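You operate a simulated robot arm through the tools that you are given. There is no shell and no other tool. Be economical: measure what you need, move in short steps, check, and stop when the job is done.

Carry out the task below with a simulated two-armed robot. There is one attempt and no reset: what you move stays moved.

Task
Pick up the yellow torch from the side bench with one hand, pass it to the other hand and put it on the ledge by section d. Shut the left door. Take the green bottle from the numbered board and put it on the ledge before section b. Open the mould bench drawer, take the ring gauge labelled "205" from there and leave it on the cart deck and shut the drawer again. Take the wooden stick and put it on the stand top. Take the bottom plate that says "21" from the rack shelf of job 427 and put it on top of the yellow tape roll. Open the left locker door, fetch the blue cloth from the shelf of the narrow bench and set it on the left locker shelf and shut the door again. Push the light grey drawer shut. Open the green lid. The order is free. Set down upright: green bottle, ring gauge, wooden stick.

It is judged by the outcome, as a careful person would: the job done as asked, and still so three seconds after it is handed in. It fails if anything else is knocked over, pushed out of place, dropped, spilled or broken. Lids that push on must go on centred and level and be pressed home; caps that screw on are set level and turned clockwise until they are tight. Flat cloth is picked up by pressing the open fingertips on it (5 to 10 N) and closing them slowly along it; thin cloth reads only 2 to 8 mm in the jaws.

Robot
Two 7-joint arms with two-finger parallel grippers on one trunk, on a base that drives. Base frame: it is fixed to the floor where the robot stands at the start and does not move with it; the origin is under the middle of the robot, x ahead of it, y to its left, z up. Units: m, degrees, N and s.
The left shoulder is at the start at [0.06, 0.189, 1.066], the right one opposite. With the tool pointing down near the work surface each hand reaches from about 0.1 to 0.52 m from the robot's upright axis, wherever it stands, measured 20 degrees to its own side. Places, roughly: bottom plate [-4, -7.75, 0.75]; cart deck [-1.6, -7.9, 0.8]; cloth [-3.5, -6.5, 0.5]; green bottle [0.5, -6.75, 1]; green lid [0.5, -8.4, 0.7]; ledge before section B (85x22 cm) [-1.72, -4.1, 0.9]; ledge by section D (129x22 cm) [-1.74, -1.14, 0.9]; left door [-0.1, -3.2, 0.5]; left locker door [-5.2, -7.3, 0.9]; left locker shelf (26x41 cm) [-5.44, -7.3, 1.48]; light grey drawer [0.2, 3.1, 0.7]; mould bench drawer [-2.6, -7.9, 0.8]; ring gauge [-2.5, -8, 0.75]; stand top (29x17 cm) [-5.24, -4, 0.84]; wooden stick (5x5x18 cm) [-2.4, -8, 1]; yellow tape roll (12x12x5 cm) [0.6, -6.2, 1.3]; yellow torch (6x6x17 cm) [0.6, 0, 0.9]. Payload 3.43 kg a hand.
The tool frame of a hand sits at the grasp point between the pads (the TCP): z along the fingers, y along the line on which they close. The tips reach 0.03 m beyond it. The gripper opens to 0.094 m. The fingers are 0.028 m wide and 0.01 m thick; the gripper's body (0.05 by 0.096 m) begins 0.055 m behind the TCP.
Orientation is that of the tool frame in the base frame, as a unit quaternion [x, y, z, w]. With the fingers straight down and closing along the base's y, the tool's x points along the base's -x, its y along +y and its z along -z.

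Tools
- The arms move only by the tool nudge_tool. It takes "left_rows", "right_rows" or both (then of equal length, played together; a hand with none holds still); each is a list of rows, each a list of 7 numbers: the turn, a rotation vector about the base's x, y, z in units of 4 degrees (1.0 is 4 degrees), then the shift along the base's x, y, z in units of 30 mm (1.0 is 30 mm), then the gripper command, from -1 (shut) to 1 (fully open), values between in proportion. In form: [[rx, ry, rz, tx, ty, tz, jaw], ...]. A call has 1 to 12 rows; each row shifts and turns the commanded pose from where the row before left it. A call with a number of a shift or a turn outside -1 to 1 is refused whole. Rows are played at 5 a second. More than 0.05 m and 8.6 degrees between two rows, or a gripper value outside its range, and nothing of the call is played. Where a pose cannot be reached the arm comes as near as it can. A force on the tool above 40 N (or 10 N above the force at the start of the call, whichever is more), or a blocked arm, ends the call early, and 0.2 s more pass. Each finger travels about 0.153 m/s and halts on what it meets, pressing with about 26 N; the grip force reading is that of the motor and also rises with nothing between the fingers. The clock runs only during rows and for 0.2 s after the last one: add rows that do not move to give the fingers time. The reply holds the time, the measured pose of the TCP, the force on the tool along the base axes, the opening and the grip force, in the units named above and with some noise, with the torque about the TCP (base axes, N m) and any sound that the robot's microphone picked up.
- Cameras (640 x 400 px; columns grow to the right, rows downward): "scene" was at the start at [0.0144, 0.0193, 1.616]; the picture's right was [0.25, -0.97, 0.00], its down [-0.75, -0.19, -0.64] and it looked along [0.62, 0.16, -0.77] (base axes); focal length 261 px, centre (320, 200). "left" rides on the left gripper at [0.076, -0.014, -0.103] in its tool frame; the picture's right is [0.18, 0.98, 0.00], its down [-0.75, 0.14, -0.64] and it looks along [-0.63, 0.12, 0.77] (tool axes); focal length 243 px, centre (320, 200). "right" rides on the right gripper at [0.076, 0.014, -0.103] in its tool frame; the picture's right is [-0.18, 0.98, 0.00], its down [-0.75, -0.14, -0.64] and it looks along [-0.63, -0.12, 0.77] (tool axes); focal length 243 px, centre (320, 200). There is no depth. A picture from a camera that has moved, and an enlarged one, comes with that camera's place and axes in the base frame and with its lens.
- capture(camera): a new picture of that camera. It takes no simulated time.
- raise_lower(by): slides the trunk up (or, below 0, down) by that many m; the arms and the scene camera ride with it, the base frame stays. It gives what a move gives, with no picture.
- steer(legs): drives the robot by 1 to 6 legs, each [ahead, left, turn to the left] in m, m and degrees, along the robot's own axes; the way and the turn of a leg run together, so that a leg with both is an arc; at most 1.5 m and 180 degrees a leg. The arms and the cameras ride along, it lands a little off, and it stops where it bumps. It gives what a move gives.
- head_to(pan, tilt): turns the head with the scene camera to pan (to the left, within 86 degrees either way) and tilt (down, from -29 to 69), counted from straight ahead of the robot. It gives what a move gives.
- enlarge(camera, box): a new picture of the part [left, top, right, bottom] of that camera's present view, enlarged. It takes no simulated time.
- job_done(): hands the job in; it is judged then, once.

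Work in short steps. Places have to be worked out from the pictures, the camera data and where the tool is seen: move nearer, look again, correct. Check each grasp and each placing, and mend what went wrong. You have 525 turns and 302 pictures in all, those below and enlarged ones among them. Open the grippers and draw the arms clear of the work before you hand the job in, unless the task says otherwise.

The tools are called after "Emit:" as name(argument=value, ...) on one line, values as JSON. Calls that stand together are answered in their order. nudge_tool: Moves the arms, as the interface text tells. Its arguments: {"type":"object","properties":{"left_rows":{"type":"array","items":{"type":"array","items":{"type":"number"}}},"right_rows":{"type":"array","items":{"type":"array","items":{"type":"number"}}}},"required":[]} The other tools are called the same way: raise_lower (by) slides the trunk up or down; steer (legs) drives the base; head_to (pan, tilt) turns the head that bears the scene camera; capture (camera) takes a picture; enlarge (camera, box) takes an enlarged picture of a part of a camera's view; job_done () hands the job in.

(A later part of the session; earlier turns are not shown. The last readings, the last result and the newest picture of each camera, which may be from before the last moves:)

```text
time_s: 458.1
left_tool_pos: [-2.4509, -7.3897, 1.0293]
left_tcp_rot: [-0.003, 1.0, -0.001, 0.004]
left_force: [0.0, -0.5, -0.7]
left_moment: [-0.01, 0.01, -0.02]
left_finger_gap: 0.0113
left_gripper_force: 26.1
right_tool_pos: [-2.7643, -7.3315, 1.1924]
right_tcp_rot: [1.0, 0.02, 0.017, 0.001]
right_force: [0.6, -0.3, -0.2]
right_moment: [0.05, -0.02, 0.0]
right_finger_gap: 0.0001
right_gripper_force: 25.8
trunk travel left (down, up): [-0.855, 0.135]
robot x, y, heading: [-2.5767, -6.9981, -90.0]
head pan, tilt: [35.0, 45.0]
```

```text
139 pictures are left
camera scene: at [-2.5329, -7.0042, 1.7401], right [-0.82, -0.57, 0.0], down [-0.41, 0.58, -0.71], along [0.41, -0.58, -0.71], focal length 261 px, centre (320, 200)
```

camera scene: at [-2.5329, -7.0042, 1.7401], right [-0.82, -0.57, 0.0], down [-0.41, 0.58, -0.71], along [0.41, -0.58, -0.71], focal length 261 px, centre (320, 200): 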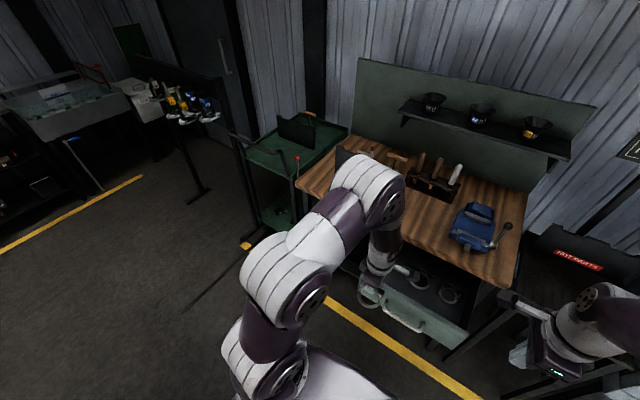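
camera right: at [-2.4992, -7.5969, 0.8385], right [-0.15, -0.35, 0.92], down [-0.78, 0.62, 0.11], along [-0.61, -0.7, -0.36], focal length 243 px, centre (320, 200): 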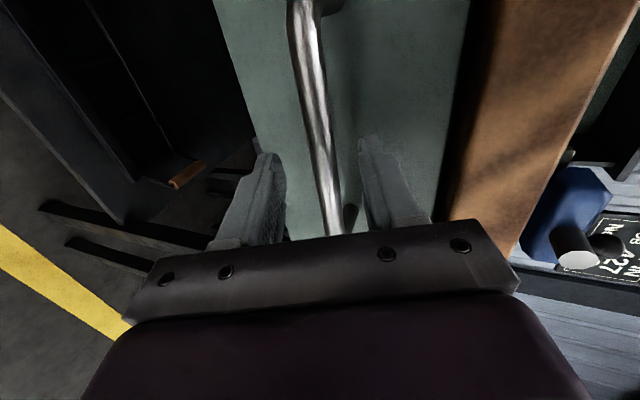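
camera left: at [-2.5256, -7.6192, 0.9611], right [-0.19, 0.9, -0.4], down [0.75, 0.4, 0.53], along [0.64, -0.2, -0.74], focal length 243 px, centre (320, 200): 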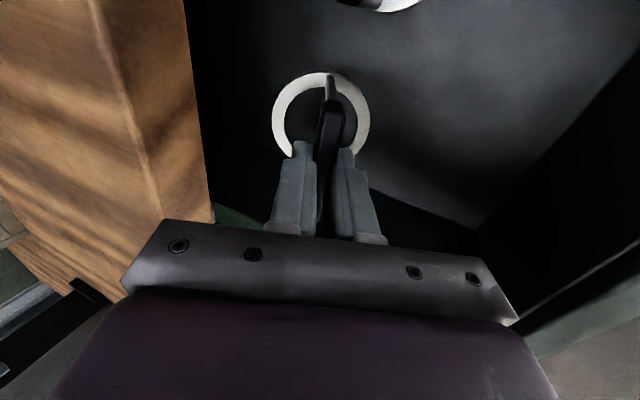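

Slide left toward the cart and look at its deck.

Emit:
steer(legs=[[0, 0.75, 0]])

Emit:
head_to(pan=10, tilt=45)

Emit:
capture(camera="scene")

```text
time_s: 462.1
left_tool_pos: [-1.7145, -7.3954, 1.0288]
left_tcp_rot: [0.002, 1.0, -0.002, 0.004]
left_force: [-0.2, -0.4, -2.0]
left_moment: [-0.01, 0.02, -0.04]
left_finger_gap: 0.0117
left_gripper_force: 26.6
right_tool_pos: [-2.0252, -7.3323, 1.1936]
right_tcp_rot: [1.0, 0.014, 0.016, 0.002]
right_force: [0.3, -0.8, 0.0]
right_moment: [0.04, 0.02, -0.03]
right_finger_gap: 0.0
right_gripper_force: 26.2
trunk travel left (down, up): [-0.855, 0.135]
robot x, y, heading: [-1.8368, -7.0027, -90.6]
head pan, tilt: [35.0, 45.0]
```

```text
time_s: 463.0
left_tool_pos: [-1.7134, -7.3948, 1.0289]
left_tcp_rot: [0.003, 1.0, -0.003, 0.003]
left_force: [-0.5, -0.6, -1.2]
left_moment: [-0.01, 0.02, 0.0]
left_finger_gap: 0.0115
left_gripper_force: 25.9
right_tool_pos: [-2.0252, -7.3319, 1.1919]
right_tcp_rot: [1.0, 0.013, 0.017, 0.002]
right_force: [0.2, 0.1, -0.6]
right_moment: [0.02, 0.0, 0.03]
right_finger_gap: 0.0
right_gripper_force: 26.2
trunk travel left (down, up): [-0.855, 0.135]
robot x, y, heading: [-1.8413, -7.003, -90.5]
head pan, tilt: [10.0, 45.0]
```

```text
138 pictures are left
camera scene: at [-1.8235, -7.0208, 1.7401], right [-0.99, -0.16, 0.0], down [-0.12, 0.7, -0.71], along [0.12, -0.7, -0.71], focal length 261 px, centre (320, 200)
```

scene: 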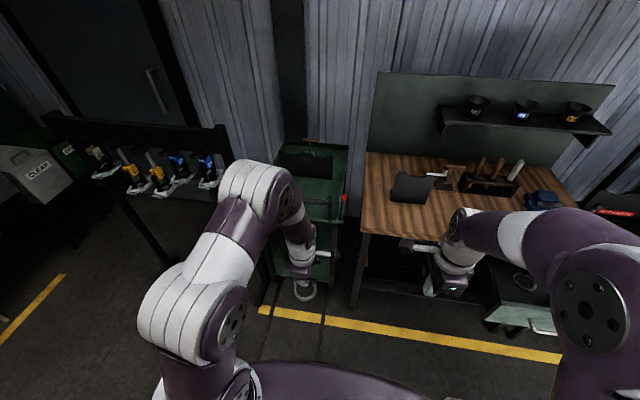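

Emit:
enlarge(camera="scene", box=[240, 120, 380, 320])

```text
2.00 times, centred on (310, 220) of scene
camera zoom: at [-1.8235, -7.0208, 1.7401], right [-0.99, -0.16, 0.0], down [-0.12, 0.7, -0.71], along [0.12, -0.7, -0.71], focal length 522 px, centre (340, 160)
```

zoom: 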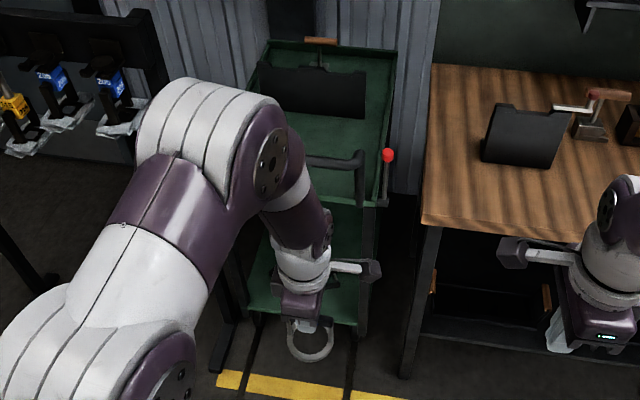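

Deck free area is around (-1.58, -7.93), behind the push handle. Raise the left hand, tuck the right, and drive up.

Emit:
nudge_tool(left_rows=[[0, 0, 0, 0, 0.3, 0.8, -1], [0, 0, 0, 0, 0.3, 0.8, -1], [0, 0, 0, 0, 0, 0.8, -1], [0, 0, 0, 0, 0, 0.5, -1]], right_rows=[[0, 0, 0, 0, 0.6, 0, -1], [0, 0, 0, 0, 0.6, 0, -1], [0, 0, 0, 0, 0.6, 0, -1], [0, 0, 0, 0, 0.6, 0, -1]])

Emit:
steer(legs=[[0.4, 0.13, 0.5]])

Emit:
capture(camera="left")

Emit:
enlarge(camera="scene", box=[200, 130, 440, 330])

```text
time_s: 464.0
left_tool_pos: [-1.7136, -7.3767, 1.1161]
left_tcp_rot: [0.003, 1.0, -0.002, 0.003]
left_force: [0.4, 0.7, -1.6]
left_moment: [-0.02, -0.01, -0.03]
left_finger_gap: 0.0113
left_gripper_force: 25.7
right_tool_pos: [-2.0244, -7.258, 1.1927]
right_tcp_rot: [1.0, 0.015, 0.016, 0.002]
right_force: [-0.9, 0.5, -0.4]
right_moment: [0.0, 0.01, -0.01]
right_finger_gap: 0.0
right_gripper_force: 25.8
trunk travel left (down, up): [-0.855, 0.135]
robot x, y, heading: [-1.8373, -7.004, -90.5]
head pan, tilt: [10.0, 45.0]
```

```text
time_s: 466.6
left_tool_pos: [-1.5859, -7.7799, 1.1158]
left_tcp_rot: [-0.001, 1.0, -0.003, 0.004]
left_force: [1.6, -0.6, -1.4]
left_moment: [-0.04, 0.01, 0.0]
left_finger_gap: 0.0113
left_gripper_force: 26.1
right_tool_pos: [-1.8982, -7.6634, 1.1922]
right_tcp_rot: [1.0, 0.017, 0.017, 0.002]
right_force: [0.0, -0.2, -0.5]
right_moment: [-0.01, 0.04, -0.01]
right_finger_gap: 0.0
right_gripper_force: 26.0
trunk travel left (down, up): [-0.855, 0.135]
robot x, y, heading: [-1.7135, -7.4051, -90.0]
head pan, tilt: [10.0, 45.0]
```

```text
136 pictures are left
camera left: at [-1.6613, -7.7941, 1.2183], right [-0.19, 0.98, -0.01], down [0.75, 0.15, 0.65], along [0.64, 0.12, -0.76], focal length 243 px, centre (320, 200)
```

left: 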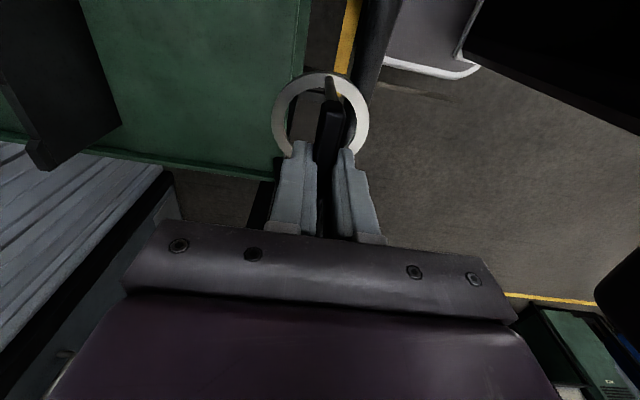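

```text
2.00 times, centred on (320, 230) of scene
camera zoom: at [-1.6993, -7.4228, 1.7401], right [-0.99, -0.17, 0.0], down [-0.12, 0.7, -0.71], along [0.12, -0.7, -0.71], focal length 522 px, centre (320, 140)
```

zoom: 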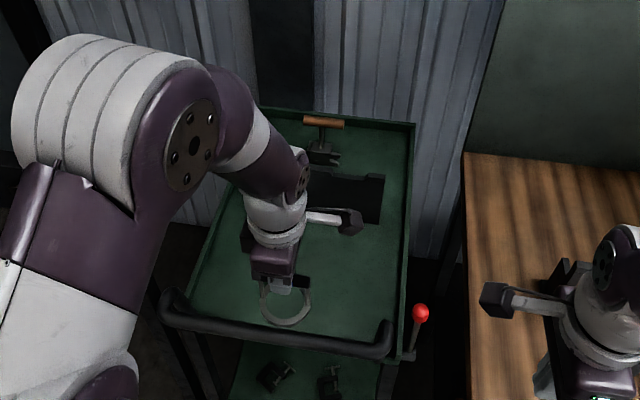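

Emit:
steer(legs=[[0.07, 0, 0]])

Emit:
nudge_tool(left_rows=[[0, 0, 0, 0.2, -0.8, 0, -1], [0, 0, 0, 0.2, -0.8, 0, -1], [0, 0, 0, 0.2, -0.8, 0, -1], [0, 0, 0, 0.2, -0.8, -0.5, -1], [0, 0, 0, 0, -0.8, -0.8, -1], [0, 0, 0, 0, 0, -0.8, -1], [0, 0, 0, 0, 0, -0.8, -1], [0, 0, 0, 0, 0, -0.8, -1]])

Emit:
capture(camera="left")

Emit:
enlarge(camera="scene", box=[200, 130, 440, 330])

```text
time_s: 467.6
left_tool_pos: [-1.586, -7.8483, 1.1174]
left_tcp_rot: [-0.001, 1.0, -0.004, 0.004]
left_force: [0.1, 0.1, -0.7]
left_moment: [-0.02, -0.01, -0.02]
left_finger_gap: 0.0115
left_gripper_force: 26.4
right_tool_pos: [-1.898, -7.7318, 1.1936]
right_tcp_rot: [1.0, 0.019, 0.017, 0.003]
right_force: [-0.8, 0.5, 0.2]
right_moment: [-0.05, -0.01, -0.02]
right_finger_gap: 0.0
right_gripper_force: 26.3
trunk travel left (down, up): [-0.855, 0.135]
robot x, y, heading: [-1.7122, -7.4724, -90.3]
head pan, tilt: [10.0, 45.0]
```

```text
time_s: 469.4
left_tool_pos: [-1.5608, -7.9709, 1.004]
left_tcp_rot: [-0.001, 1.0, -0.003, 0.004]
left_force: [-0.9, -0.8, -0.4]
left_moment: [0.01, 0.0, -0.02]
left_finger_gap: 0.0115
left_gripper_force: 25.9
right_tool_pos: [-1.8979, -7.7353, 1.1912]
right_tcp_rot: [1.0, 0.018, 0.016, 0.001]
right_force: [-0.1, -1.0, 0.6]
right_moment: [0.03, 0.0, -0.02]
right_finger_gap: 0.0
right_gripper_force: 25.7
trunk travel left (down, up): [-0.855, 0.135]
robot x, y, heading: [-1.7151, -7.4713, -90.1]
head pan, tilt: [10.0, 45.0]
```

```text
134 pictures are left
camera left: at [-1.636, -7.9855, 1.1059], right [-0.19, 0.98, 0.0], down [0.75, 0.15, 0.65], along [0.64, 0.12, -0.76], focal length 243 px, centre (320, 200)
```

left: 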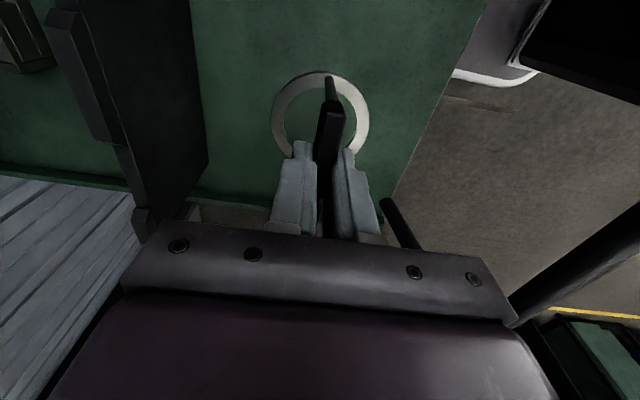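

```text
2.00 times, centred on (320, 230) of scene
camera zoom: at [-1.6989, -7.4961, 1.7401], right [-0.99, -0.17, 0.0], down [-0.12, 0.7, -0.71], along [0.12, -0.7, -0.71], focal length 522 px, centre (320, 140)
```

zoom: 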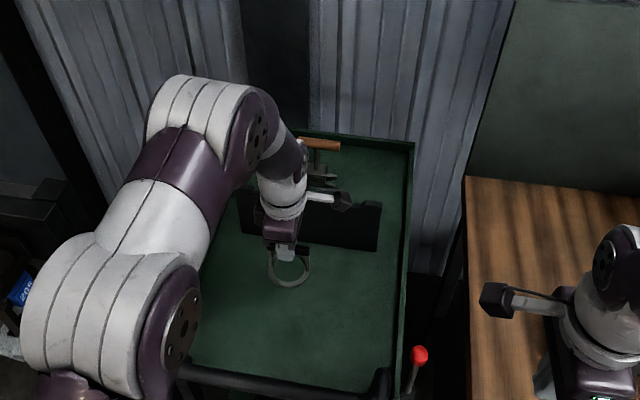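

Emit:
nudge_tool(left_rows=[[0, 0, 0, 0, 0.3, -0.8, -1], [0, 0, 0, 0, 0, -0.8, -1], [0, 0, 0, 0, 0, -0.8, -1], [0, 0, 0, 0, 0, -0.6, -1], [0, 0, 0, 0, 0, 0, -1]])

Emit:
nudge_tool(left_rows=[[0, 0, 0, 0, 0, -0.2, -1], [0, 0, 0, 0, 0, -0.2, -1]])

Emit:
nudge_tool(left_rows=[[0, 0, 0, 0, 0, -0.15, -1], [0, 0, 0, 0, 0, -0.15, -1]])

```text
time_s: 470.6
left_tool_pos: [-1.561, -7.9629, 0.9142]
left_tcp_rot: [-0.001, 1.0, -0.002, 0.003]
left_force: [0.2, 0.0, -2.2]
left_moment: [0.0, 0.0, 0.0]
left_finger_gap: 0.0114
left_gripper_force: 26.1
right_tool_pos: [-1.8987, -7.7341, 1.1922]
right_tcp_rot: [1.0, 0.019, 0.017, 0.001]
right_force: [0.5, -0.5, -0.3]
right_moment: [0.02, 0.01, -0.01]
right_finger_gap: 0.0001
right_gripper_force: 25.7
trunk travel left (down, up): [-0.855, 0.135]
robot x, y, heading: [-1.7178, -7.4751, -90.4]
head pan, tilt: [10.0, 45.0]
```

```text
time_s: 471.2
left_tool_pos: [-1.5613, -7.9625, 0.9023]
left_tcp_rot: [0.0, 1.0, -0.002, 0.004]
left_force: [-0.4, -0.7, -1.2]
left_moment: [0.02, 0.0, -0.01]
left_finger_gap: 0.0117
left_gripper_force: 26.4
right_tool_pos: [-1.8986, -7.7345, 1.1927]
right_tcp_rot: [1.0, 0.018, 0.017, 0.001]
right_force: [-0.5, -0.6, 0.2]
right_moment: [-0.04, -0.02, 0.01]
right_finger_gap: 0.0
right_gripper_force: 25.9
trunk travel left (down, up): [-0.855, 0.135]
robot x, y, heading: [-1.7156, -7.4751, -90.3]
head pan, tilt: [10.0, 45.0]
```

```text
time_s: 471.8
left_tool_pos: [-1.5621, -7.9624, 0.8943]
left_tcp_rot: [0.0, 1.0, -0.001, 0.004]
left_force: [-0.1, 0.7, -1.4]
left_moment: [0.04, 0.0, 0.0]
left_finger_gap: 0.0114
left_gripper_force: 25.8
right_tool_pos: [-1.8972, -7.7344, 1.1911]
right_tcp_rot: [1.0, 0.018, 0.018, 0.002]
right_force: [0.2, -0.4, -1.0]
right_moment: [0.0, -0.02, 0.0]
right_finger_gap: 0.0
right_gripper_force: 25.9
trunk travel left (down, up): [-0.855, 0.135]
robot x, y, heading: [-1.7171, -7.4754, -90.2]
head pan, tilt: [10.0, 45.0]
```

Emit:
nudge_tool(left_rows=[[0, 0, 0, 0, 0, -0.15, -1], [0, 0, 0, 0, 0, -0.15, -1]])

Emit:
nudge_tool(left_rows=[[0, 0, 0, 0, 0, -0.15, -1], [0, 0, 0, 0, 0, -0.15, -1]])

Emit:
capture(camera="left")

```text
time_s: 472.4
left_tool_pos: [-1.5629, -7.9617, 0.8854]
left_tcp_rot: [-0.001, 1.0, -0.002, 0.004]
left_force: [0.7, 0.0, -0.8]
left_moment: [0.0, 0.01, -0.03]
left_finger_gap: 0.0115
left_gripper_force: 26.0
right_tool_pos: [-1.8974, -7.7356, 1.1932]
right_tcp_rot: [1.0, 0.018, 0.017, 0.002]
right_force: [-0.1, -0.2, -0.1]
right_moment: [0.0, -0.02, 0.0]
right_finger_gap: 0.0
right_gripper_force: 26.0
trunk travel left (down, up): [-0.855, 0.135]
robot x, y, heading: [-1.7139, -7.4768, -90.0]
head pan, tilt: [10.0, 45.0]
```

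```text
time_s: 473.0
left_tool_pos: [-1.5604, -7.9631, 0.883]
left_tcp_rot: [-0.002, 1.0, -0.008, 0.004]
left_force: [3.5, 10.2, 27.2]
left_moment: [0.34, 0.45, -0.22]
left_finger_gap: 0.0113
left_gripper_force: 26.3
right_tool_pos: [-1.8985, -7.731, 1.1942]
right_tcp_rot: [1.0, 0.019, 0.016, 0.003]
right_force: [0.5, -1.2, -0.4]
right_moment: [0.0, -0.01, 0.02]
right_finger_gap: 0.0
right_gripper_force: 26.0
trunk travel left (down, up): [-0.855, 0.135]
robot x, y, heading: [-1.714, -7.475, -90.2]
head pan, tilt: [10.0, 45.0]
stopped in row 2 (left hand): the force on the tool passed its limit at 46 N (the readings are from after the stop); the commanded pose is now the measured one
```

```text
132 pictures are left
camera left: at [-1.6369, -7.9764, 0.9852], right [-0.19, 0.98, -0.02], down [0.75, 0.15, 0.65], along [0.64, 0.11, -0.76], focal length 243 px, centre (320, 200)
```

left: 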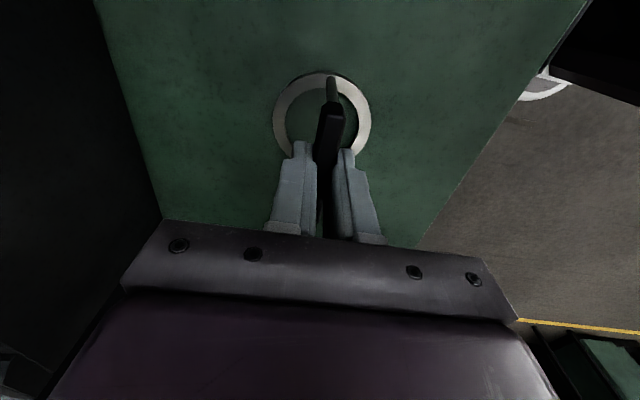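

Gauge sits on the deck. Ease up, open, and withdraw straight up.

Emit:
nudge_tool(left_rows=[[0, 0, 0, 0, 0, 0.15, -1], [0, 0, 0, 0, 0, 0, -1], [0, 0, 0, 0, 0, 0, -0.5], [0, 0, 0, 0, 0, 0, 0], [0, 0, 0, 0, 0, 0, 0], [0, 0, 0, 0, 0, 0.8, 0], [0, 0, 0, 0, 0, 0.8, 0], [0, 0, 0, 0, 0, 0.8, 0], [0, 0, 0, 0, 0, 0.8, 0], [0, 0, 0, 0, 0.5, 0.8, 0], [0, 0, 0, 0, 0.8, 0.8, 0], [0, 0, 0, 0, 0.8, 0.8, 0]])

Emit:
enlarge(camera="scene", box=[200, 130, 440, 330])

```text
time_s: 475.6
left_tool_pos: [-1.5623, -7.8997, 1.0531]
left_tcp_rot: [-0.002, 1.0, -0.006, 0.004]
left_force: [0.6, 1.0, -0.5]
left_moment: [0.02, 0.01, 0.02]
left_finger_gap: 0.0468
left_gripper_force: 0.0
right_tool_pos: [-1.8989, -7.7341, 1.1929]
right_tcp_rot: [1.0, 0.018, 0.016, 0.002]
right_force: [0.4, 0.1, 0.5]
right_moment: [0.0, -0.03, -0.02]
right_finger_gap: 0.0001
right_gripper_force: 26.0
trunk travel left (down, up): [-0.855, 0.135]
robot x, y, heading: [-1.7152, -7.4714, -90.1]
head pan, tilt: [10.0, 45.0]
```

```text
2.00 times, centred on (320, 230) of scene
camera zoom: at [-1.6992, -7.4923, 1.7401], right [-0.99, -0.17, 0.0], down [-0.12, 0.7, -0.71], along [0.12, -0.7, -0.71], focal length 522 px, centre (320, 140)
```

zoom: 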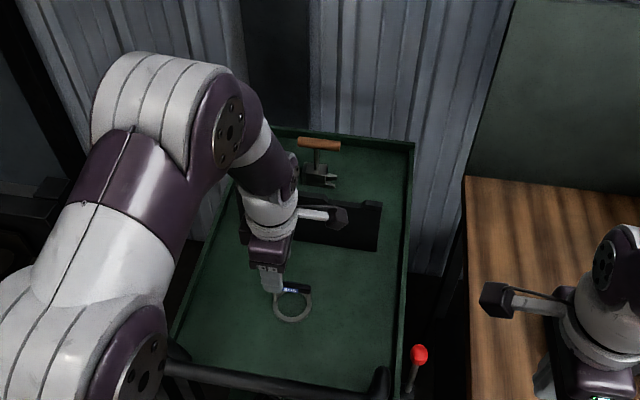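

Ring gauge stands upright on the cart deck. Now back off and set the right fist pitched forward for shutting the drawer.

Emit:
steer(legs=[[-0.5, 0, 0], [-0.4, -0.58, 0]])

Emit:
nudge_tool(right_rows=[[-1, 0, 0, 0, -0.9, 0, -1], [-1, 0, 0, 0, -0.9, 0, -1], [-1, 0, 0, 0, -0.9, 0, -1], [-1, 0, 0, 0, -0.9, 0, -1], [-1, 0, 0, 0, -0.9, 0, -1], [-1, 0, 0, 0, -0.9, 0, -1], [-1, 0, 0, 0, -0.9, 0, -1], [-1, 0, 0, 0, -0.9, 0, -1], [-1, 0, 0, 0, -0.9, 0, -1], [-1, 0, 0, 0, -0.9, 0, -1], [-1, 0, 0, 0, -0.9, 0, -1], [-1, 0, 0, 0, -0.9, 0, -1]])

Emit:
nudge_tool(right_rows=[[-1, 0, 0, 0.3, -0.9, 0, -1], [-1, 0, 0, 0.3, -0.9, 0, -1], [-1, 0, 0, 0.3, -0.9, 0, -1], [-1, 0, 0, 0.3, -0.9, 0, -1], [-1, 0, 0, 0.3, -0.9, 0, -1]])

```text
time_s: 482.0
left_tool_pos: [-2.1422, -7.0082, 1.0521]
left_tcp_rot: [0.0, 1.0, -0.006, 0.003]
left_force: [0.7, -0.4, 1.5]
left_moment: [-0.01, 0.03, -0.04]
left_finger_gap: 0.047
left_gripper_force: 0.0
right_tool_pos: [-2.4762, -6.8396, 1.193]
right_tcp_rot: [1.0, 0.017, 0.016, 0.002]
right_force: [-0.2, -0.3, 0.5]
right_moment: [-0.01, 0.01, 0.0]
right_finger_gap: 0.0001
right_gripper_force: 26.2
trunk travel left (down, up): [-0.855, 0.135]
robot x, y, heading: [-2.2896, -6.5761, -90.4]
head pan, tilt: [10.0, 45.0]
```

```text
time_s: 484.6
left_tool_pos: [-2.1426, -7.009, 1.0514]
left_tcp_rot: [-0.001, 1.0, -0.005, 0.003]
left_force: [0.1, -0.3, 0.2]
left_moment: [0.0, 0.01, -0.03]
left_finger_gap: 0.0472
left_gripper_force: 0.1
right_tool_pos: [-2.4783, -7.1639, 1.1921]
right_tcp_rot: [0.912, 0.022, 0.008, 0.408]
right_force: [-0.6, 0.3, -0.6]
right_moment: [0.02, 0.02, 0.0]
right_finger_gap: 0.0
right_gripper_force: 26.0
trunk travel left (down, up): [-0.855, 0.135]
robot x, y, heading: [-2.2925, -6.5775, -90.0]
head pan, tilt: [10.0, 45.0]
```

```text
time_s: 485.8
left_tool_pos: [-2.1423, -7.009, 1.051]
left_tcp_rot: [0.0, 1.0, -0.006, 0.003]
left_force: [-0.2, 0.2, -0.5]
left_moment: [-0.03, -0.05, 0.02]
left_finger_gap: 0.0471
left_gripper_force: 0.0
right_tool_pos: [-2.4316, -7.2997, 1.1904]
right_tcp_rot: [0.828, 0.024, 0.005, 0.56]
right_force: [-0.4, -0.4, -0.3]
right_moment: [0.02, -0.01, 0.0]
right_finger_gap: 0.0002
right_gripper_force: 26.1
trunk travel left (down, up): [-0.855, 0.135]
robot x, y, heading: [-2.2915, -6.5781, -90.3]
head pan, tilt: [10.0, 45.0]
```

Emit:
raise_lower(by=-0.4)

Emit:
steer(legs=[[0.25, 0.015, 0]])

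Emit:
capture(camera="scene")

```text
time_s: 489.6
left_tool_pos: [-2.1416, -7.0081, 0.652]
left_tcp_rot: [0.0, 1.0, -0.006, 0.003]
left_force: [-0.1, 0.1, -0.3]
left_moment: [0.02, -0.02, 0.01]
left_finger_gap: 0.0469
left_gripper_force: 0.1
right_tool_pos: [-2.4319, -7.2984, 0.7916]
right_tcp_rot: [0.828, 0.023, 0.005, 0.56]
right_force: [-0.4, 0.2, 0.1]
right_moment: [-0.02, -0.02, 0.01]
right_finger_gap: 0.0001
right_gripper_force: 25.5
trunk travel left (down, up): [-0.455, 0.535]
robot x, y, heading: [-2.2901, -6.5779, -90.2]
head pan, tilt: [10.0, 45.0]
```

```text
time_s: 491.4
left_tool_pos: [-2.1285, -7.2605, 0.6507]
left_tcp_rot: [0.002, 1.0, -0.005, 0.004]
left_force: [0.2, 0.2, -0.4]
left_moment: [-0.01, -0.01, -0.01]
left_finger_gap: 0.0472
left_gripper_force: 0.1
right_tool_pos: [-2.419, -7.5509, 0.7915]
right_tcp_rot: [0.828, 0.023, 0.004, 0.56]
right_force: [-0.4, 0.9, -0.7]
right_moment: [0.01, -0.02, -0.01]
right_finger_gap: 0.0
right_gripper_force: 26.5
trunk travel left (down, up): [-0.455, 0.535]
robot x, y, heading: [-2.279, -6.8331, -90.4]
head pan, tilt: [10.0, 45.0]
```

```text
130 pictures are left
camera scene: at [-2.2636, -6.8528, 1.34], right [-0.99, -0.17, 0.0], down [-0.12, 0.7, -0.71], along [0.12, -0.7, -0.71], focal length 261 px, centre (320, 200)
```

scene: 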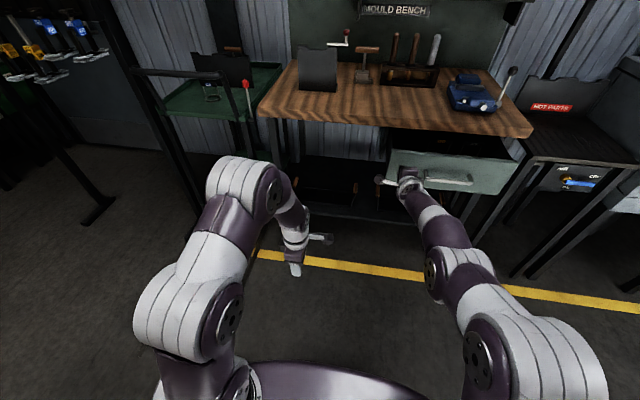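

The drawer is being pushed. Continue.

Emit:
steer(legs=[[0.14, 0, 0]])

Emit:
steer(legs=[[0.04, 0, 0]])

Emit:
capture(camera="scene")

```text
time_s: 492.8
left_tool_pos: [-2.13, -7.4, 0.6514]
left_tcp_rot: [0.001, 1.0, -0.005, 0.003]
left_force: [0.4, -0.5, -0.1]
left_moment: [0.03, 0.0, -0.01]
left_finger_gap: 0.0469
left_gripper_force: 0.1
right_tool_pos: [-2.4196, -7.6903, 0.791]
right_tcp_rot: [0.828, 0.023, 0.003, 0.56]
right_force: [-0.6, 0.2, 0.4]
right_moment: [-0.02, 0.01, 0.01]
right_finger_gap: 0.0
right_gripper_force: 26.1
trunk travel left (down, up): [-0.455, 0.535]
robot x, y, heading: [-2.2776, -6.9704, -90.3]
head pan, tilt: [10.0, 45.0]
```

```text
time_s: 493.7
left_tool_pos: [-2.131, -7.4286, 0.6537]
left_tcp_rot: [0.002, 1.0, -0.008, 0.002]
left_force: [1.0, -0.7, -0.2]
left_moment: [0.01, -0.03, -0.01]
left_finger_gap: 0.0469
left_gripper_force: 0.0
right_tool_pos: [-2.4194, -7.7152, 0.7947]
right_tcp_rot: [0.828, 0.023, 0.004, 0.561]
right_force: [1.9, 29.1, 9.9]
right_moment: [-0.23, 0.12, -0.25]
right_finger_gap: 0.0001
right_gripper_force: 25.7
trunk travel left (down, up): [-0.455, 0.535]
robot x, y, heading: [-2.2782, -7.0022, -90.7]
head pan, tilt: [10.0, 45.0]
stopped in leg 1: the force on the tool passed its limit at 248 N (the readings are from after the stop); the commanded pose is now the measured one
```

```text
129 pictures are left
camera scene: at [-2.2644, -7.0153, 1.3401], right [-0.99, -0.16, 0.0], down [-0.12, 0.69, -0.71], along [0.12, -0.7, -0.7], focal length 261 px, centre (320, 200)
```

scene: 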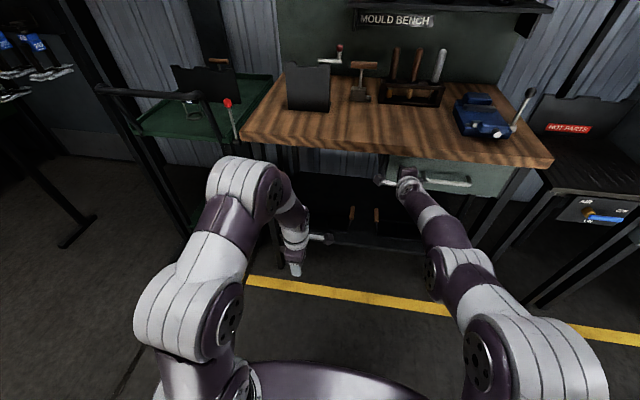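

Drawer is fully shut and bench items undisturbed. Back off, fold the right hand, raise the trunk, and look closely at the sticks.

Emit:
steer(legs=[[-0.35, -0.25, 0]])

Emit:
nudge_tool(right_rows=[[1, 0, 0, 0, 0.9, 0, -1], [1, 0, 0, 0, 0.9, 0, -1], [1, 0, 0, 0, 0.9, 0, -1], [1, 0, 0, 0, 0.9, 0, -1], [1, 0, 0, 0, 0.9, 0, -1], [1, 0, 0, 0, 0.9, 0, -1], [1, 0, 0, 0, 0.9, 0, -1], [1, 0, 0, 0, 0.9, 0, -1], [1, 0, 0, 0, 0.9, 0, -1], [1, 0, 0, 0, 0.9, 0, -1], [1, 0, 0, 0, 0.9, 0, -1], [1, 0, 0, -0.3, 0.9, 0, -1]])

Emit:
nudge_tool(right_rows=[[1, 0, 0, -0.3, 0.8, 0, -1], [1, 0, 0, -0.3, 0.8, 0, -1], [1, 0, 0, -0.3, 0.6, 0, -1], [1, 0, 0, -0.3, 0, 0, -1], [1, 0, 0, -0.3, 0, 0, -1]], left_rows=[[0, 0, 0, 0, 0, 0, 1], [0, 0, 0, 0, 0, 0, 1], [0, 0, 0, 0, 0, 0, 1], [0, 0, 0, 0, 0, 0, 1], [0, 0, 0, 0, 0, 0, 1]])

Emit:
raise_lower(by=0.5)

Emit:
steer(legs=[[0.45, -0.06, 0.5]])

Emit:
head_to(pan=5, tilt=40)

Emit:
capture(camera="scene")

```text
time_s: 496.3
left_tool_pos: [-2.3777, -7.0739, 0.6513]
left_tcp_rot: [0.002, 1.0, -0.006, 0.004]
left_force: [0.0, -1.1, -0.8]
left_moment: [-0.01, 0.02, -0.02]
left_finger_gap: 0.0471
left_gripper_force: 0.1
right_tool_pos: [-2.6673, -7.3643, 0.7912]
right_tcp_rot: [0.828, 0.022, 0.004, 0.56]
right_force: [0.3, -1.8, 0.5]
right_moment: [-0.02, -0.01, 0.01]
right_finger_gap: 0.0001
right_gripper_force: 25.9
trunk travel left (down, up): [-0.455, 0.535]
robot x, y, heading: [-2.525, -6.6442, -90.6]
head pan, tilt: [10.0, 45.0]
```

```text
time_s: 498.9
left_tool_pos: [-2.3765, -7.0756, 0.6506]
left_tcp_rot: [0.002, 1.0, -0.005, 0.004]
left_force: [0.3, -0.2, -0.4]
left_moment: [0.01, 0.0, -0.03]
left_finger_gap: 0.0471
left_gripper_force: 0.0
right_tool_pos: [-2.677, -7.0529, 0.7732]
right_tcp_rot: [0.98, 0.016, 0.005, 0.196]
right_force: [0.8, 0.3, -0.2]
right_moment: [0.01, -0.01, 0.02]
right_finger_gap: 0.0
right_gripper_force: 26.2
right hand out of reach, approached as far as the arm can: row 9, 10, 12
trunk travel left (down, up): [-0.455, 0.535]
robot x, y, heading: [-2.5226, -6.6487, -90.7]
head pan, tilt: [10.0, 45.0]
```

```text
time_s: 500.1
left_tool_pos: [-2.3774, -7.076, 0.652]
left_tcp_rot: [0.001, 1.0, -0.006, 0.003]
left_force: [-0.3, 0.0, 0.1]
left_moment: [0.0, 0.01, -0.02]
left_finger_gap: 0.0941
left_gripper_force: 0.1
right_tool_pos: [-2.7012, -7.0113, 0.6931]
right_tcp_rot: [0.995, 0.015, 0.003, 0.102]
right_force: [1.0, 0.0, 0.1]
right_moment: [0.02, -0.01, 0.01]
right_finger_gap: 0.0
right_gripper_force: 26.4
right hand out of reach, approached as far as the arm can: row 1, 2, 3, 4, 5
trunk travel left (down, up): [-0.455, 0.535]
robot x, y, heading: [-2.5209, -6.6445, -90.6]
head pan, tilt: [10.0, 45.0]
```

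```text
refused: 0.5 is not a number from -0.4 to 0.4
```

```text
time_s: 502.9
left_tool_pos: [-2.4352, -7.5225, 0.6516]
left_tcp_rot: [-0.004, 1.0, -0.005, 0.004]
left_force: [-0.3, 1.0, 0.6]
left_moment: [0.0, 0.04, -0.02]
left_finger_gap: 0.0941
left_gripper_force: 0.0
right_tool_pos: [-2.7596, -7.4621, 0.6936]
right_tcp_rot: [0.995, 0.021, 0.004, 0.102]
right_force: [-0.5, -0.2, -0.8]
right_moment: [0.02, 0.02, 0.01]
right_finger_gap: 0.0001
right_gripper_force: 25.7
trunk travel left (down, up): [-0.455, 0.535]
robot x, y, heading: [-2.5879, -7.0936, -90.1]
head pan, tilt: [10.0, 45.0]
```

```text
time_s: 503.5
left_tool_pos: [-2.4345, -7.5216, 0.6513]
left_tcp_rot: [-0.003, 1.0, -0.005, 0.004]
left_force: [-0.2, 0.4, 0.0]
left_moment: [-0.03, 0.0, 0.02]
left_finger_gap: 0.0941
left_gripper_force: 0.1
right_tool_pos: [-2.758, -7.4607, 0.6931]
right_tcp_rot: [0.994, 0.022, 0.003, 0.103]
right_force: [-0.5, 0.4, 0.1]
right_moment: [0.02, -0.01, 0.03]
right_finger_gap: 0.0002
right_gripper_force: 26.2
trunk travel left (down, up): [-0.455, 0.535]
robot x, y, heading: [-2.5857, -7.096, -89.7]
head pan, tilt: [5.0, 40.0]
```

```text
128 pictures are left
camera scene: at [-2.5796, -7.1189, 1.3473], right [-1.0, -0.09, 0.0], down [-0.06, 0.64, -0.77], along [0.07, -0.76, -0.64], focal length 261 px, centre (320, 200)
```

scene: 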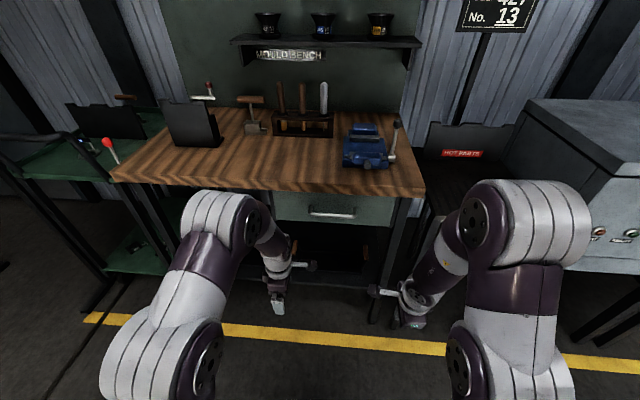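

Raise the trunk, then zoom on the sticks.

Emit:
raise_lower(by=0.4)

Emit:
enlarge(camera="scene", box=[240, 120, 350, 210])

```text
time_s: 507.3
left_tool_pos: [-2.4357, -7.5229, 1.0523]
left_tcp_rot: [-0.004, 1.0, -0.007, 0.004]
left_force: [-0.5, -0.2, -0.2]
left_moment: [0.04, -0.01, 0.01]
left_finger_gap: 0.0942
left_gripper_force: 0.2
right_tool_pos: [-2.7588, -7.4599, 1.0934]
right_tcp_rot: [0.995, 0.022, 0.003, 0.102]
right_force: [0.4, -0.4, -0.4]
right_moment: [-0.01, -0.04, 0.02]
right_finger_gap: 0.0004
right_gripper_force: 26.1
trunk travel left (down, up): [-0.855, 0.135]
robot x, y, heading: [-2.5884, -7.0971, -90.0]
head pan, tilt: [5.0, 40.0]
```

```text
4.44 times, centred on (295, 165) of scene
camera zoom: at [-2.5797, -7.1191, 1.7473], right [-1.0, -0.09, 0.0], down [-0.06, 0.64, -0.77], along [0.07, -0.76, -0.64], focal length 1161 px, centre (431, 356)
```

zoom: 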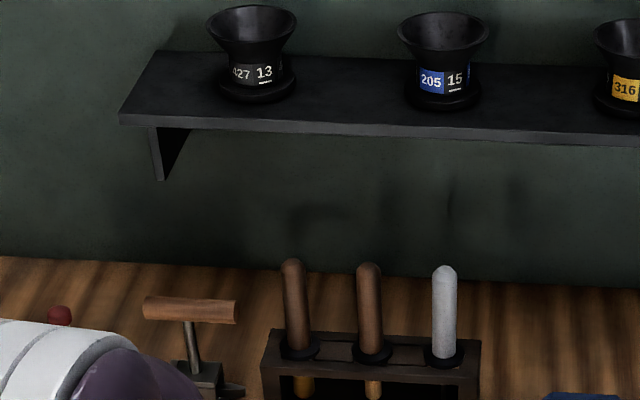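

Emit:
enlarge(camera="scene", box=[295, 175, 345, 215])

```text
10.00 times, centred on (320, 195) of scene
camera zoom: at [-2.5797, -7.1191, 1.7473], right [-1.0, -0.09, 0.0], down [-0.06, 0.64, -0.77], along [0.07, -0.76, -0.64], focal length 2611 px, centre (320, 250)
```

zoom: 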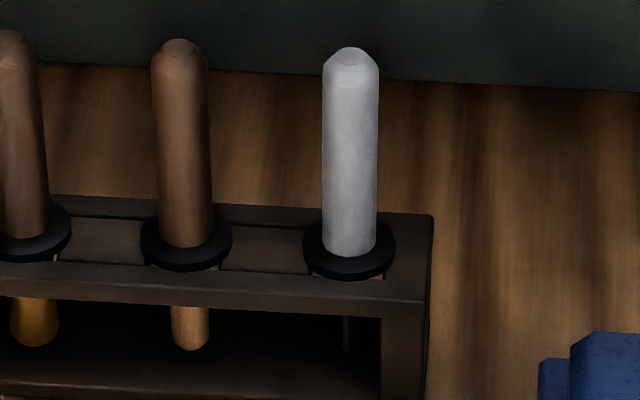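

The middle stick has the wooden lower end — that's the wooden stick, top at (-2.435, -8.05, 1.077). Tuck the right hand up/back, then drive in.

Emit:
nudge_tool(right_rows=[[1, 0, 0, -0.5, 0.6, 0.6, -1], [1, 0, 0, -0.5, 0.6, 0.6, -1], [1, 0, 0, -0.5, 0.6, 0.6, -1], [0, 0, 0, -0.5, 0.6, 0.6, -1], [0, 0, 0, 0, 0.6, 0.3, -1]], left_rows=[[0, 0, 0, 0, 0, 0.8, 1], [0, 0, 0, 0, 0, 0.8, 1], [0, 0, 0, 0, 0, 0.8, 1], [0, 0, 0, 0, 0, 0.8, 1], [0, 0, 0, 0, 0, 0, 1]])

Emit:
steer(legs=[[0.34, 0, 0]])

Emit:
nudge_tool(left_rows=[[0, 0, 0, 0, -0.8, 0, 1], [0, 0, 0, 0, -0.8, 0, 1], [0, 0, 0, 0, -0.8, 0, 1], [0, 0, 0, 0, -0.8, 0, 1], [0, 0, 0, 0, -0.8, 0, 1], [0, 0, 0, 0, -0.8, 0, 1]])

Emit:
capture(camera="left")

Emit:
capture(camera="scene")

```text
time_s: 508.5
left_tool_pos: [-2.4354, -7.5206, 1.1473]
left_tcp_rot: [-0.004, 1.0, -0.006, 0.004]
left_force: [0.4, 0.4, 0.3]
left_moment: [-0.03, -0.01, 0.02]
left_finger_gap: 0.0939
left_gripper_force: 0.0
right_tool_pos: [-2.8047, -7.3361, 1.0772]
right_tcp_rot: [1.0, 0.021, -0.001, -0.002]
right_force: [-0.4, -0.1, 0.6]
right_moment: [0.01, 0.02, 0.01]
right_finger_gap: 0.0
right_gripper_force: 25.7
right hand out of reach, approached as far as the arm can: row 1, 2, 3, 4, 5
trunk travel left (down, up): [-0.855, 0.135]
robot x, y, heading: [-2.5834, -7.0985, -89.9]
head pan, tilt: [5.0, 40.0]
```

```text
time_s: 510.8
left_tool_pos: [-2.4373, -7.8642, 1.148]
left_tcp_rot: [-0.002, 1.0, -0.007, 0.003]
left_force: [-0.6, 0.1, 0.4]
left_moment: [0.01, -0.02, 0.01]
left_finger_gap: 0.0941
left_gripper_force: 0.1
right_tool_pos: [-2.8062, -7.6771, 1.0766]
right_tcp_rot: [1.0, 0.018, -0.001, 0.0]
right_force: [0.3, -0.5, 0.0]
right_moment: [0.02, 0.03, 0.02]
right_finger_gap: 0.0
right_gripper_force: 25.7
trunk travel left (down, up): [-0.855, 0.135]
robot x, y, heading: [-2.5854, -7.4359, -90.4]
head pan, tilt: [5.0, 40.0]
```

```text
time_s: 512.2
left_tool_pos: [-2.437, -8.0027, 1.1402]
left_tcp_rot: [-0.001, 1.0, -0.004, 0.003]
left_force: [0.1, 0.9, -0.8]
left_moment: [-0.01, -0.02, 0.02]
left_finger_gap: 0.0939
left_gripper_force: 0.2
left hand out of reach, approached as far as the arm can: row 6
right_tool_pos: [-2.807, -7.6794, 1.0763]
right_tcp_rot: [1.0, 0.019, -0.001, -0.002]
right_force: [-0.1, -0.1, -0.1]
right_moment: [0.04, -0.04, -0.03]
right_finger_gap: 0.0
right_gripper_force: 25.9
trunk travel left (down, up): [-0.855, 0.135]
robot x, y, heading: [-2.5888, -7.4349, -90.4]
head pan, tilt: [5.0, 40.0]
```

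```text
125 pictures are left
camera left: at [-2.512, -8.0166, 1.2423], right [-0.19, 0.98, -0.01], down [0.75, 0.15, 0.65], along [0.64, 0.11, -0.76], focal length 243 px, centre (320, 200)
```

left: 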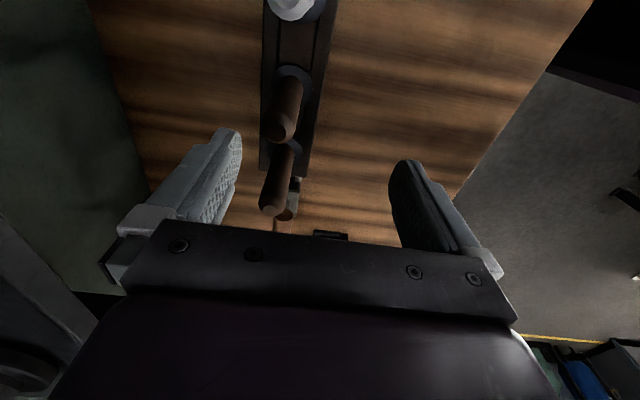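

```text
124 pictures are left
camera scene: at [-2.58, -7.4634, 1.7473], right [-1.0, -0.08, 0.0], down [-0.05, 0.64, -0.77], along [0.06, -0.76, -0.64], focal length 261 px, centre (320, 200)
```

scene: 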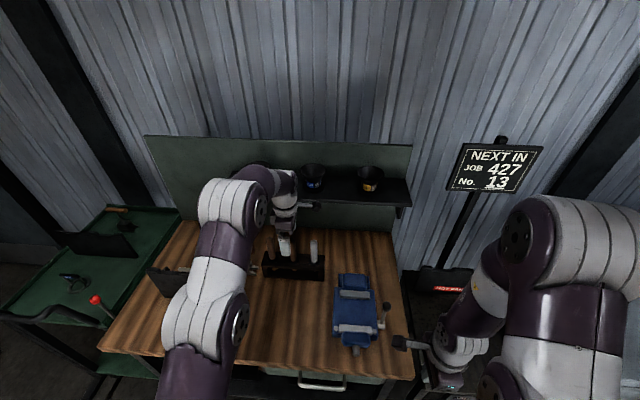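

Middle stick's top is at about (-2.431, -8.03). Descend around it.

Emit:
nudge_tool(left_rows=[[0, 0, 0, 0.2, -0.3, -0.7, 1], [0, 0, 0, 0, -0.3, -0.7, 1], [0, 0, 0, 0, -0.2, -0.7, 1], [0, 0, 0, 0, 0, -0.6, 1], [0, 0, 0, 0, 0, -0.5, 1], [0, 0, 0, 0, 0, 0, 1]])

Emit:
capture(camera="left")

```text
time_s: 513.6
left_tool_pos: [-2.4302, -8.026, 1.0471]
left_tcp_rot: [-0.002, 1.0, -0.007, 0.003]
left_force: [0.2, -0.6, -0.4]
left_moment: [0.01, 0.0, -0.01]
left_finger_gap: 0.094
left_gripper_force: 0.0
right_tool_pos: [-2.8071, -7.6775, 1.0778]
right_tcp_rot: [1.0, 0.019, -0.001, 0.0]
right_force: [0.5, 0.0, -0.3]
right_moment: [0.06, -0.03, -0.03]
right_finger_gap: 0.0
right_gripper_force: 25.8
trunk travel left (down, up): [-0.855, 0.135]
robot x, y, heading: [-2.5876, -7.4407, -89.9]
head pan, tilt: [5.0, 40.0]
```

```text
123 pictures are left
camera left: at [-2.5059, -8.0395, 1.1489], right [-0.19, 0.98, -0.01], down [0.75, 0.15, 0.65], along [0.64, 0.11, -0.76], focal length 243 px, centre (320, 200)
```

left: 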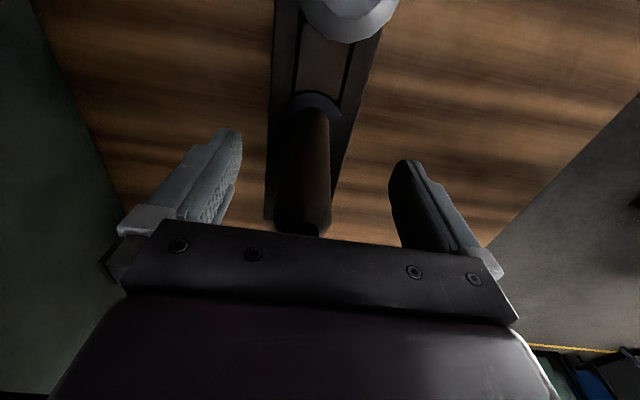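

Emit:
nudge_tool(left_rows=[[0, 0, 0, 0, -0.3, -0.4, 1], [0, 0, 0, 0, 0, 0, 1], [0, 0, 0, 0, 0, 0, 0], [0, 0, 0, 0, 0, 0, -1], [0, 0, 0, 0, 0, 0, -1], [0, 0, 0, 0, 0, 0, -1], [0, 0, 0, 0, 0, 0, -1]])

Emit:
nudge_tool(left_rows=[[0, 0, 0, 0, 0, 0.4, -1], [0, 0, 0, 0, 0, 0.5, -1], [0, 0, 0, 0, 0, 0.5, -1]])

Emit:
capture(camera="left")

```text
time_s: 515.2
left_tool_pos: [-2.4311, -8.0361, 1.0346]
left_tcp_rot: [-0.001, 1.0, -0.007, 0.003]
left_force: [0.4, 0.3, 1.8]
left_moment: [0.07, 0.01, 0.02]
left_finger_gap: 0.0238
left_gripper_force: 25.9
right_tool_pos: [-2.8069, -7.6779, 1.0783]
right_tcp_rot: [1.0, 0.019, -0.001, 0.0]
right_force: [-0.4, -0.2, -0.2]
right_moment: [0.0, 0.0, -0.03]
right_finger_gap: 0.0
right_gripper_force: 25.9
trunk travel left (down, up): [-0.855, 0.135]
robot x, y, heading: [-2.5896, -7.4414, -90.3]
head pan, tilt: [5.0, 40.0]
```

```text
time_s: 516.0
left_tool_pos: [-2.4301, -8.0357, 1.0762]
left_tcp_rot: [-0.002, 1.0, -0.006, 0.003]
left_force: [0.4, 0.5, -1.5]
left_moment: [-0.03, 0.04, 0.01]
left_finger_gap: 0.024
left_gripper_force: 26.7
right_tool_pos: [-2.8071, -7.6787, 1.0771]
right_tcp_rot: [1.0, 0.019, -0.002, -0.001]
right_force: [0.2, 0.4, 1.2]
right_moment: [0.0, 0.01, 0.01]
right_finger_gap: 0.0004
right_gripper_force: 25.7
trunk travel left (down, up): [-0.855, 0.135]
robot x, y, heading: [-2.589, -7.433, -90.1]
head pan, tilt: [5.0, 40.0]
```

```text
122 pictures are left
camera left: at [-2.5052, -8.0501, 1.178], right [-0.19, 0.98, -0.01], down [0.75, 0.15, 0.65], along [0.64, 0.11, -0.76], focal length 243 px, centre (320, 200)
```

left: 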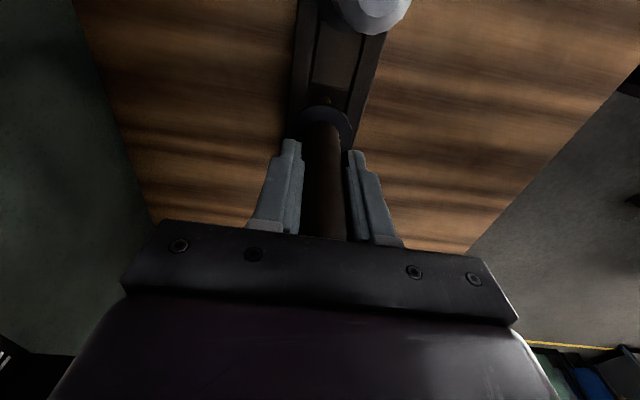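

Stick is held. Raise with the trunk to pull it clear of the holder, then back off.

Emit:
raise_lower(by=0.09)

Emit:
capture(camera="left")

```text
time_s: 517.2
left_tool_pos: [-2.4305, -8.0369, 1.1652]
left_tcp_rot: [-0.002, 1.0, -0.006, 0.003]
left_force: [-0.6, 0.1, -0.9]
left_moment: [0.0, -0.02, -0.01]
left_finger_gap: 0.024
left_gripper_force: 25.9
right_tool_pos: [-2.8078, -7.6775, 1.1673]
right_tcp_rot: [1.0, 0.019, -0.001, -0.001]
right_force: [-0.4, 0.1, 0.1]
right_moment: [0.02, -0.01, 0.01]
right_finger_gap: 0.0
right_gripper_force: 26.0
trunk travel left (down, up): [-0.945, 0.045]
robot x, y, heading: [-2.585, -7.4355, -90.1]
head pan, tilt: [5.0, 40.0]
```

```text
121 pictures are left
camera left: at [-2.5053, -8.0503, 1.2678], right [-0.19, 0.98, -0.01], down [0.75, 0.15, 0.65], along [0.64, 0.11, -0.76], focal length 243 px, centre (320, 200)
```

left: 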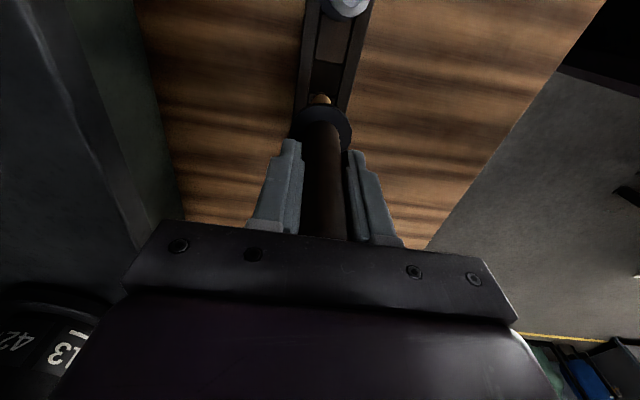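

Emit:
steer(legs=[[-0.45, 0, 0]])

Emit:
head_to(pan=-60, tilt=20)

Emit:
capture(camera="scene")

```text
time_s: 520.0
left_tool_pos: [-2.4272, -7.5822, 1.1654]
left_tcp_rot: [-0.004, 1.0, -0.005, 0.003]
left_force: [0.1, -0.1, -0.3]
left_moment: [0.05, 0.02, 0.01]
left_finger_gap: 0.0239
left_gripper_force: 25.8
right_tool_pos: [-2.806, -7.2277, 1.1668]
right_tcp_rot: [1.0, 0.022, 0.0, -0.001]
right_force: [0.2, -0.2, 0.4]
right_moment: [0.02, -0.01, 0.0]
right_finger_gap: 0.0
right_gripper_force: 26.0
trunk travel left (down, up): [-0.945, 0.045]
robot x, y, heading: [-2.5857, -6.982, -89.6]
head pan, tilt: [5.0, 40.0]
```

```text
time_s: 521.3
left_tool_pos: [-2.4255, -7.581, 1.165]
left_tcp_rot: [-0.004, 1.0, -0.006, 0.003]
left_force: [-0.2, -0.3, -0.1]
left_moment: [0.01, 0.0, 0.01]
left_finger_gap: 0.0239
left_gripper_force: 25.6
right_tool_pos: [-2.8056, -7.2236, 1.1659]
right_tcp_rot: [1.0, 0.022, -0.001, -0.001]
right_force: [0.1, -0.3, -0.4]
right_moment: [-0.01, 0.02, 0.04]
right_finger_gap: 0.0
right_gripper_force: 25.5
trunk travel left (down, up): [-0.945, 0.045]
robot x, y, heading: [-2.5907, -6.9805, -89.9]
head pan, tilt: [-60.0, 20.0]
```

```text
120 pictures are left
camera scene: at [-2.668, -6.9691, 1.8687], right [-0.5, 0.86, 0.0], down [0.3, 0.17, -0.94], along [-0.81, -0.47, -0.34], focal length 261 px, centre (320, 200)
```

scene: 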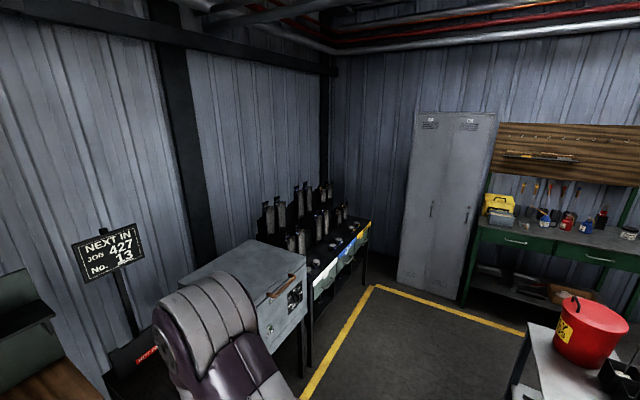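

Emit:
steer(legs=[[0, 0, -90]])

Emit:
head_to(pan=-30, tilt=20)

Emit:
capture(camera="scene")

```text
time_s: 525.6
left_tool_pos: [-3.1921, -7.1194, 1.1667]
left_tcp_rot: [0.719, 0.695, -0.005, -0.002]
left_force: [-0.5, 0.0, -1.3]
left_moment: [-0.05, 0.0, 0.0]
left_finger_gap: 0.0238
left_gripper_force: 25.9
right_tool_pos: [-2.8215, -6.755, 1.1668]
right_tcp_rot: [0.709, -0.705, -0.001, -0.002]
right_force: [-0.4, 0.1, -0.1]
right_moment: [0.0, 0.0, 0.0]
right_finger_gap: 0.0
right_gripper_force: 25.9
trunk travel left (down, up): [-0.945, 0.045]
robot x, y, heading: [-2.5855, -6.9836, 178.1]
head pan, tilt: [-60.0, 20.0]
```

```text
time_s: 526.6
left_tool_pos: [-3.1925, -7.1198, 1.165]
left_tcp_rot: [0.719, 0.695, -0.007, -0.002]
left_force: [0.1, 0.6, -0.3]
left_moment: [0.04, 0.03, 0.0]
left_finger_gap: 0.024
left_gripper_force: 26.1
right_tool_pos: [-2.8216, -6.7551, 1.1665]
right_tcp_rot: [0.708, -0.706, 0.0, -0.002]
right_force: [0.1, 0.0, 0.1]
right_moment: [0.01, 0.01, 0.01]
right_finger_gap: 0.0
right_gripper_force: 26.1
trunk travel left (down, up): [-0.945, 0.045]
robot x, y, heading: [-2.587, -6.9819, 178.1]
head pan, tilt: [-30.0, 20.0]
```

```text
119 pictures are left
camera scene: at [-2.6064, -6.935, 1.8687], right [0.53, 0.85, 0.0], down [0.29, -0.18, -0.94], along [-0.8, 0.5, -0.34], focal length 261 px, centre (320, 200)
```

scene: 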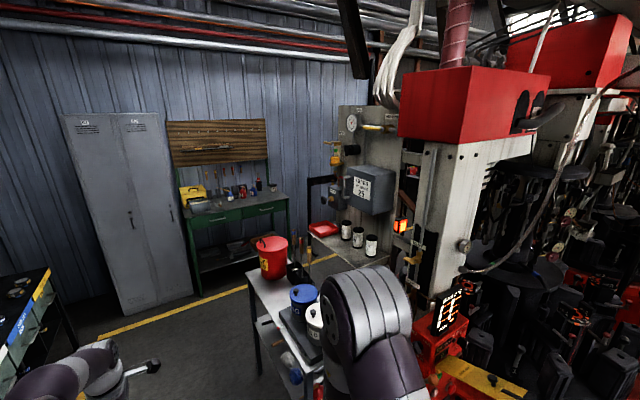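

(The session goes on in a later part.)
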